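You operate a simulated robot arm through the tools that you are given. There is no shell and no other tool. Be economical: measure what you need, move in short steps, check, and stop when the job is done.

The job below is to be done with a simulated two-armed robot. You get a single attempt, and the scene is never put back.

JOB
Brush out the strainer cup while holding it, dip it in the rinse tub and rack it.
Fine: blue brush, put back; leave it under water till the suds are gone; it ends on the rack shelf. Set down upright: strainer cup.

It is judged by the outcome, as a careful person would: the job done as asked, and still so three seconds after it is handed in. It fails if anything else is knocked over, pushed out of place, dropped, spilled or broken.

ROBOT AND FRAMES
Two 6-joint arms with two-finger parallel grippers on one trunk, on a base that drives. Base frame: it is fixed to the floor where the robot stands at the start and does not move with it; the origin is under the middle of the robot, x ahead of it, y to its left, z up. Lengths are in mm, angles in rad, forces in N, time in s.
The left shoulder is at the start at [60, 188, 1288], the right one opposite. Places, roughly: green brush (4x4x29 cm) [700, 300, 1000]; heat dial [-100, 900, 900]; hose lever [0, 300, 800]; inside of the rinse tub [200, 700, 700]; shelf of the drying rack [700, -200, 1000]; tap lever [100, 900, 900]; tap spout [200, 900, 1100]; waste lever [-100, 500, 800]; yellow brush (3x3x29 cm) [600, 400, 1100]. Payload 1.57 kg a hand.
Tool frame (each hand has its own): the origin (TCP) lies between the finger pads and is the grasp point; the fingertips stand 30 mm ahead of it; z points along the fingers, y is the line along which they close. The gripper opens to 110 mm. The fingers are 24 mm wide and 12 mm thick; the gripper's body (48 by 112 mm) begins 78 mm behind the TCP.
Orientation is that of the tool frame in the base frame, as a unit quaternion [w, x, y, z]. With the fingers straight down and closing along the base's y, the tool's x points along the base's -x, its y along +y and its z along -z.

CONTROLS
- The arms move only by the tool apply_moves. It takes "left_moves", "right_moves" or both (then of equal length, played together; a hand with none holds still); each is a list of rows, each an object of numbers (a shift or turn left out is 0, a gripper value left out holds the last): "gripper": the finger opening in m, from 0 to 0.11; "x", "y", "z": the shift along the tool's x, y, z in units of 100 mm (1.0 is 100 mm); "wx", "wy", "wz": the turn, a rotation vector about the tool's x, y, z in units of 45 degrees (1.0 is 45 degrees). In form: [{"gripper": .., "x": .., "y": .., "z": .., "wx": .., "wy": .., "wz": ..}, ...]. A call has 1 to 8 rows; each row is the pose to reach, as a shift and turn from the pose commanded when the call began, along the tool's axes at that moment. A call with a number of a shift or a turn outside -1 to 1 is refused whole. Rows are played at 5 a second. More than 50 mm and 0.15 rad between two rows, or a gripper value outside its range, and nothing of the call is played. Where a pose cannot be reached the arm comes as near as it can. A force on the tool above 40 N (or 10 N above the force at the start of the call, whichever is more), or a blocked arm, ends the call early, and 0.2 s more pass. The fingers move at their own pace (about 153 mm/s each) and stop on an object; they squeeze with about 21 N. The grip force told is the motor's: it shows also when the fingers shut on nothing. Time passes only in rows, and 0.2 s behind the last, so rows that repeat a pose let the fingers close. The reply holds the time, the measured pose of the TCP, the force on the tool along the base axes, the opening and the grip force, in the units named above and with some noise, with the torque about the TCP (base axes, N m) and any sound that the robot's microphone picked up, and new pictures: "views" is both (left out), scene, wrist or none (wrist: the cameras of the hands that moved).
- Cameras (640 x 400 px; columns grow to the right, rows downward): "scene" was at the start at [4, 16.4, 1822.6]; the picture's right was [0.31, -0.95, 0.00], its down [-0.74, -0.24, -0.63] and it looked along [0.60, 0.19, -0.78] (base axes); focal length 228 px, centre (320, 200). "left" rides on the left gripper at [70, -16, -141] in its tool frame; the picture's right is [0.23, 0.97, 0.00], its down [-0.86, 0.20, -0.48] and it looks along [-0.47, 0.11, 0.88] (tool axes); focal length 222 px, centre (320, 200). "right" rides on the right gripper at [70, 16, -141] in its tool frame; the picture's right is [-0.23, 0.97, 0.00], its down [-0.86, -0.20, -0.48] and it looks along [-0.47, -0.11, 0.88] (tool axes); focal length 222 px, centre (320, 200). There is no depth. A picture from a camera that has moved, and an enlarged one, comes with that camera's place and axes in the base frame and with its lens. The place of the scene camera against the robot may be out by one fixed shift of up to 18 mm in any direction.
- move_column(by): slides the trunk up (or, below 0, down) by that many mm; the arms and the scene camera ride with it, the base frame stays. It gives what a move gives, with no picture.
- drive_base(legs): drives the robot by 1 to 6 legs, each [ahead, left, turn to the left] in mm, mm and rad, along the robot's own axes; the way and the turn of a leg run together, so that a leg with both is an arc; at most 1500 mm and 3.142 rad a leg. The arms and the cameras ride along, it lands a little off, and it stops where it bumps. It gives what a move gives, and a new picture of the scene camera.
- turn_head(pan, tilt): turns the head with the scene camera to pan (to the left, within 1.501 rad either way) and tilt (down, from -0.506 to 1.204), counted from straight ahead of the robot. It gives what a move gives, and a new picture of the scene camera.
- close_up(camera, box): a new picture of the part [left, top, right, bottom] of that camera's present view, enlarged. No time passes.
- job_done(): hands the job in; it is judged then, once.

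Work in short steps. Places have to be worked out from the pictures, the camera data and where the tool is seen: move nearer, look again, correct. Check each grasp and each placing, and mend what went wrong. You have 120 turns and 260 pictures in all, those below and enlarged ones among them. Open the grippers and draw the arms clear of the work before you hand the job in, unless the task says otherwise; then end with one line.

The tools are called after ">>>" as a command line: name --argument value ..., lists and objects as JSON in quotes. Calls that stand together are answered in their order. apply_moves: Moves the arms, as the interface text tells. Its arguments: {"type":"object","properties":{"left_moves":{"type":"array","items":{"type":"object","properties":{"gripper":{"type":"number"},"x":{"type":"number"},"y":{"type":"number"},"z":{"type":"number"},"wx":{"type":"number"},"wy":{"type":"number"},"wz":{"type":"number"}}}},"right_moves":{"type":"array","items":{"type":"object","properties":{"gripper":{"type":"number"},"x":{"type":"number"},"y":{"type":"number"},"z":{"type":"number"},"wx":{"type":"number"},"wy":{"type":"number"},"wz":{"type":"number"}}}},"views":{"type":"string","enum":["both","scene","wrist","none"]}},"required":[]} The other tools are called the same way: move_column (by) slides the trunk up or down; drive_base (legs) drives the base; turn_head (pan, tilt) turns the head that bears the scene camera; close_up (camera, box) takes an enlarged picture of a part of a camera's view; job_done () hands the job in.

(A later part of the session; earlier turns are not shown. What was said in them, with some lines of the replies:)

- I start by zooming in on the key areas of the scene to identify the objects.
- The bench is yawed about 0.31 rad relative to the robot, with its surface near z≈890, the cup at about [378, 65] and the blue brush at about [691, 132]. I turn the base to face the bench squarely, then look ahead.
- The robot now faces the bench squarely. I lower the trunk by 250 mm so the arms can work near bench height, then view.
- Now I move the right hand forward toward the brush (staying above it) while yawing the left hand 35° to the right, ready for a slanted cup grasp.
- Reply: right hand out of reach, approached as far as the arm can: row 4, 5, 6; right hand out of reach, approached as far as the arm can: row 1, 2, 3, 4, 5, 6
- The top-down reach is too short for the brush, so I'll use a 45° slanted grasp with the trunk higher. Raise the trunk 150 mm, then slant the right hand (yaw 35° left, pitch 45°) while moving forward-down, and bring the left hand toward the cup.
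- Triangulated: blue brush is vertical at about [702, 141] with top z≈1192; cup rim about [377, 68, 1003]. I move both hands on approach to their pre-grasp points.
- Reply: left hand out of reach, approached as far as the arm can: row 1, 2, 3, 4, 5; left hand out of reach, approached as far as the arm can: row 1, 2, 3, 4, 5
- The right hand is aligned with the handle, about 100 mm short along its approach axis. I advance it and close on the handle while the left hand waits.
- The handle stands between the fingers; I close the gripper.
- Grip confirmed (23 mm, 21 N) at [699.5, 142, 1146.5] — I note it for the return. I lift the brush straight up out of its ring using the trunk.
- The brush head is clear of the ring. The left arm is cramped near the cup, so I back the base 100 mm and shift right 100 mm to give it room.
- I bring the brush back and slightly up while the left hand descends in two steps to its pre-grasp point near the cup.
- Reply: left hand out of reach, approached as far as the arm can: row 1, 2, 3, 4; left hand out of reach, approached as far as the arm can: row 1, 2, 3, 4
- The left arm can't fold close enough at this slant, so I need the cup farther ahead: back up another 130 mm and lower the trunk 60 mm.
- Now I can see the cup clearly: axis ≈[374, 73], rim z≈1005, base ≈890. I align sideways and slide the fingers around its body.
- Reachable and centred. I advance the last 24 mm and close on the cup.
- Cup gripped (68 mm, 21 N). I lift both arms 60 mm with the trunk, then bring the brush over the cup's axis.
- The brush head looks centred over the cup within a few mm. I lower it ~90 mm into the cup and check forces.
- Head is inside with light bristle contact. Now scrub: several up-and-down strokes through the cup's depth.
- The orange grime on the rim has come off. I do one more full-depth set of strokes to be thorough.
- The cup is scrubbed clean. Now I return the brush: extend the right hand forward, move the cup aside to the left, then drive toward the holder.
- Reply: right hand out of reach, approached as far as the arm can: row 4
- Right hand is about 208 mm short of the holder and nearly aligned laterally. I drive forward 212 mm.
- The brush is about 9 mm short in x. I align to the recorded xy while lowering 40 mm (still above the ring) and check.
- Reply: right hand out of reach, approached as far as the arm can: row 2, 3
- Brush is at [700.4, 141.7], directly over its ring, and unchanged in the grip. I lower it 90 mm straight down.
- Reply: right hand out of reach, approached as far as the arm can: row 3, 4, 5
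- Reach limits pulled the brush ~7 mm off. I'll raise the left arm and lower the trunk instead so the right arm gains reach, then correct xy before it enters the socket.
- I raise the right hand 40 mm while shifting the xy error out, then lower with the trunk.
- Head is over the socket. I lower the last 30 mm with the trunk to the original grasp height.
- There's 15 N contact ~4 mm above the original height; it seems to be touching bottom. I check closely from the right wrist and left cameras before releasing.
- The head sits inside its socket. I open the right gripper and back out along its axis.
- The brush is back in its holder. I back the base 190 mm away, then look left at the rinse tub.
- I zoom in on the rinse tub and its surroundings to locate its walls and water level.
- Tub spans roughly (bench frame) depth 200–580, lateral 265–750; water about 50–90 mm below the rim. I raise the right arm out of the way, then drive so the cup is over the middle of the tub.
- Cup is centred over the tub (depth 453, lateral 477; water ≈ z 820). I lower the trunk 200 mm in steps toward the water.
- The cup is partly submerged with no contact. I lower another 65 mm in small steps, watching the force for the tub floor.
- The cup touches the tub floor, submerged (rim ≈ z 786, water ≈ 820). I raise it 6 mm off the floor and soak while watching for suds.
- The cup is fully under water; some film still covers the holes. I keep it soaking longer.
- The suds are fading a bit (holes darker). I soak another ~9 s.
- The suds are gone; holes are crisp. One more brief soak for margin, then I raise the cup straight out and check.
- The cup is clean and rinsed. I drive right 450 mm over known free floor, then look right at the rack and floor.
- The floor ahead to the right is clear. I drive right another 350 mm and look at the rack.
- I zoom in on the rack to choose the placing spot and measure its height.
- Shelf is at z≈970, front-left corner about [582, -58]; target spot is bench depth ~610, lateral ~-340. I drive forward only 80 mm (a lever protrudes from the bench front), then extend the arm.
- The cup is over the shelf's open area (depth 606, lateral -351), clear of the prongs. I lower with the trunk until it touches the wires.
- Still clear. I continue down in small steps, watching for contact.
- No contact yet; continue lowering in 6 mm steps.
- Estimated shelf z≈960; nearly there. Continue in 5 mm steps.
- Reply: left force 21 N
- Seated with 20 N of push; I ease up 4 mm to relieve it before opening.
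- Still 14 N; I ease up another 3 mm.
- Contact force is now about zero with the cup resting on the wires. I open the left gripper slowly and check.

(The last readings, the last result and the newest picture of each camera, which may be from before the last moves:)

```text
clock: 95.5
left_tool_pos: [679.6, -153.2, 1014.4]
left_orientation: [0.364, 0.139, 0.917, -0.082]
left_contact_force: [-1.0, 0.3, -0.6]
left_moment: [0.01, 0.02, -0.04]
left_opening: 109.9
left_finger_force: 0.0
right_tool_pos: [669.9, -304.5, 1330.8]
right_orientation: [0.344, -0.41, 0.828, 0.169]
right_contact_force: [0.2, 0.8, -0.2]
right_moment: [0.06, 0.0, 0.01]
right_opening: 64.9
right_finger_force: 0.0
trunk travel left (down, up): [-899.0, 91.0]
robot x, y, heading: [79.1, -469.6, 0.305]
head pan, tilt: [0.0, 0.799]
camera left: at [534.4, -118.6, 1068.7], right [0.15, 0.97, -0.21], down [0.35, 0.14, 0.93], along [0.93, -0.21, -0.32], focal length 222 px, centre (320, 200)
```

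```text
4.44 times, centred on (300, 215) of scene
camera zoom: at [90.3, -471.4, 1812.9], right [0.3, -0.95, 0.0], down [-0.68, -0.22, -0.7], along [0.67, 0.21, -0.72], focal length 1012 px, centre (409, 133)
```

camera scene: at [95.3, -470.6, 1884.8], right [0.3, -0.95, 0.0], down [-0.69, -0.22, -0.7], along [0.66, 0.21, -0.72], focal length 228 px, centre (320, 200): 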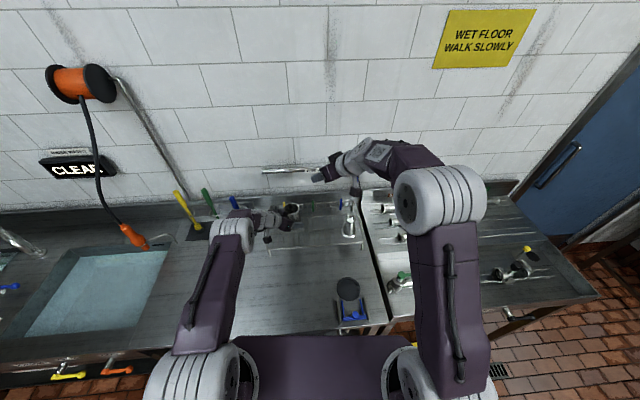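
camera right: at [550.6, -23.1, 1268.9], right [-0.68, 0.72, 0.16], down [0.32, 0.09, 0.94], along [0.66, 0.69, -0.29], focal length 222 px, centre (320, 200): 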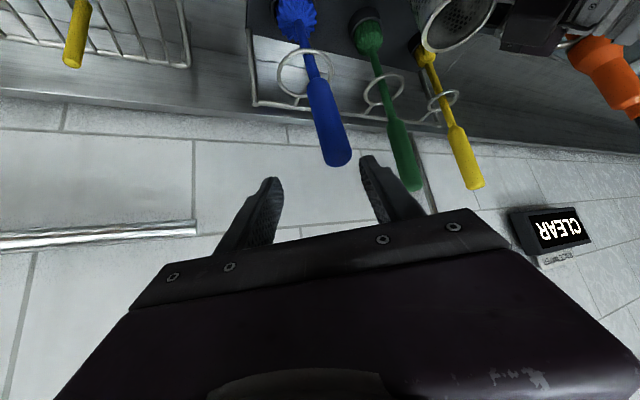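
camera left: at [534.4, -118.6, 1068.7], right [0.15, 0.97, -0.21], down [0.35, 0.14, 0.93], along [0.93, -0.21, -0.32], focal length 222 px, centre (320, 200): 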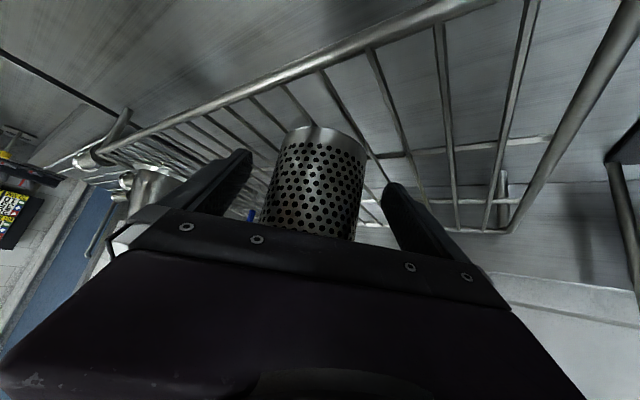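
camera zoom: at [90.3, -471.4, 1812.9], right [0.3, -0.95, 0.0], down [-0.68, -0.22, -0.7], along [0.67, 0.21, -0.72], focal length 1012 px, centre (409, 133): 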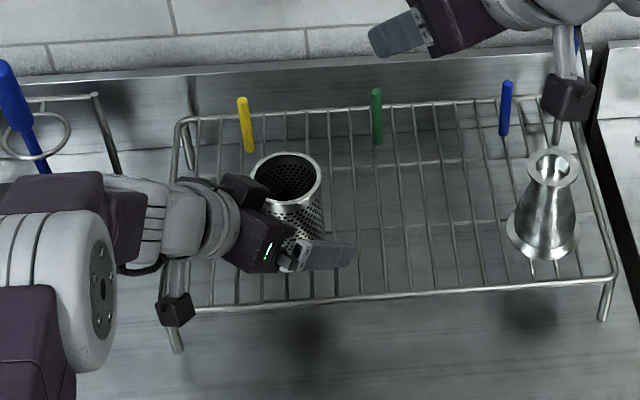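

The cup stands upright on the shelf with free space on both sides. I retreat the left hand along its axis.

>>> apply_moves --left_moves '[{"z": -0.15}, {"z": -0.3}, {"z": -0.5}, {"z": -0.75}, {"z": -1.0}]' --views "wrist"

>>> drive_base --legs '[[-150, 0, 0]]'

>>> close_up --camera "scene" --box '[200, 140, 380, 260]'

>>> close_up --camera "left" --box '[160, 60, 480, 260]'

```text
clock: 96.7
left_tool_pos: [613.2, -126.7, 1087.0]
left_orientation: [0.363, 0.139, 0.918, -0.082]
left_contact_force: [-0.2, -0.2, 0.2]
left_moment: [-0.03, 0.0, 0.0]
left_opening: 110.0
left_finger_force: 0.0
right_tool_pos: [667.2, -304.2, 1333.6]
right_orientation: [0.344, -0.409, 0.828, 0.17]
right_contact_force: [-1.4, 0.1, -0.2]
right_moment: [0.0, -0.03, -0.03]
right_opening: 65.1
right_finger_force: 0.0
trunk travel left (down, up): [-899.0, 91.0]
robot x, y, heading: [77.4, -468.5, 0.308]
head pan, tilt: [0.0, 0.799]
camera left: at [468.6, -93.1, 1141.0], right [0.15, 0.97, -0.21], down [0.35, 0.14, 0.93], along [0.93, -0.21, -0.32], focal length 222 px, centre (320, 200)
```

left: 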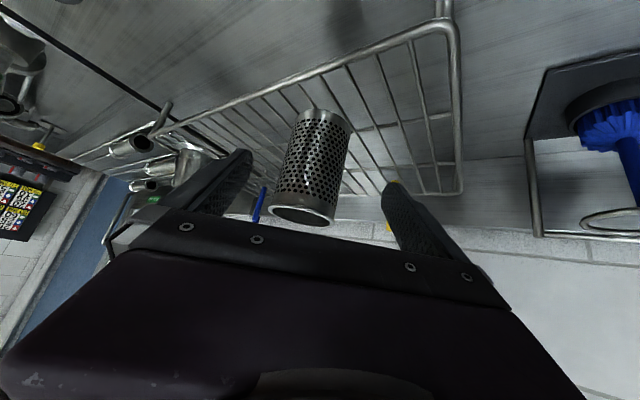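

```text
clock: 98.0
left_tool_pos: [473.3, -172.0, 1084.7]
left_orientation: [0.363, 0.138, 0.918, -0.083]
left_contact_force: [0.4, 0.1, 0.3]
left_moment: [0.02, 0.02, -0.02]
left_opening: 110.2
left_finger_force: 0.1
right_tool_pos: [528.4, -349.8, 1330.1]
right_orientation: [0.343, -0.409, 0.829, 0.17]
right_contact_force: [0.2, -0.5, -0.1]
right_moment: [0.01, 0.02, -0.02]
right_opening: 64.9
right_finger_force: 0.0
trunk travel left (down, up): [-899.0, 91.0]
robot x, y, heading: [-60.5, -515.6, 0.307]
head pan, tilt: [0.0, 0.799]
camera scene: at [-49.3, -515.3, 1812.8], right [0.3, -0.95, 0.0], down [-0.69, -0.22, -0.7], along [0.66, 0.21, -0.72], focal length 228 px, centre (320, 200)
```

scene: 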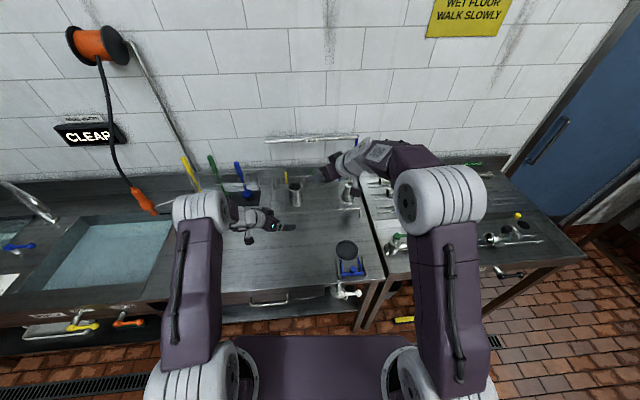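

```text
3.33 times, centred on (290, 200) of scene
camera zoom: at [-49.3, -515.3, 1812.8], right [0.3, -0.95, 0.0], down [-0.69, -0.22, -0.7], along [0.66, 0.21, -0.72], focal length 759 px, centre (420, 200)
```

zoom: 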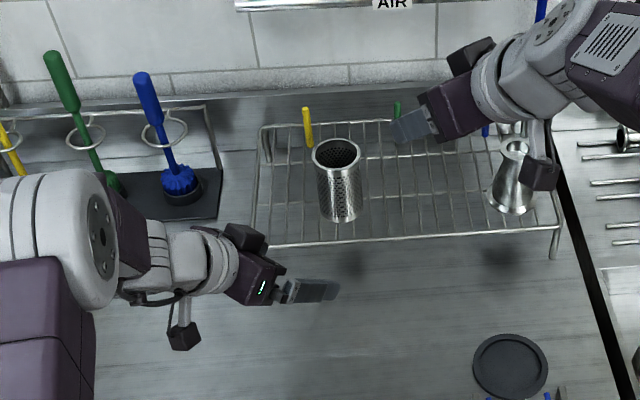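

```text
2.00 times, centred on (320, 160) of left
camera zoom: at [328.5, -137.6, 1139.3], right [0.15, 0.97, -0.21], down [0.35, 0.14, 0.93], along [0.92, -0.21, -0.32], focal length 444 px, centre (320, 280)
```

zoom: 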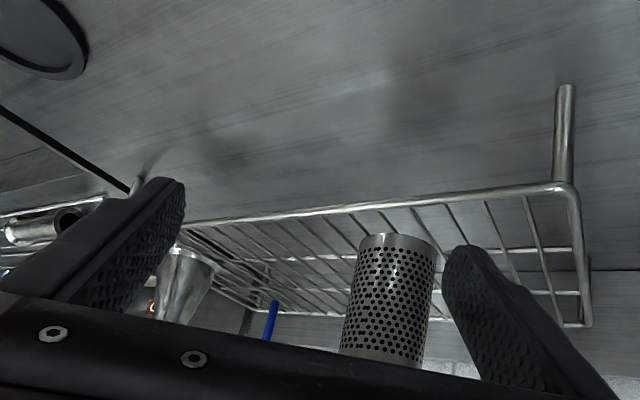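

The cup stands upright on the rack shelf, the blue brush is back in its holder, both grippers are open and clear, and nothing else has moved. I hand the job in.

>>> job_done

```text
The job is handed in.
```

The strainer cup was brushed out with the blue brush while held, and the brush was put back in its holder. The cup was rinsed under water until the suds were gone and set upright on the rack shelf.
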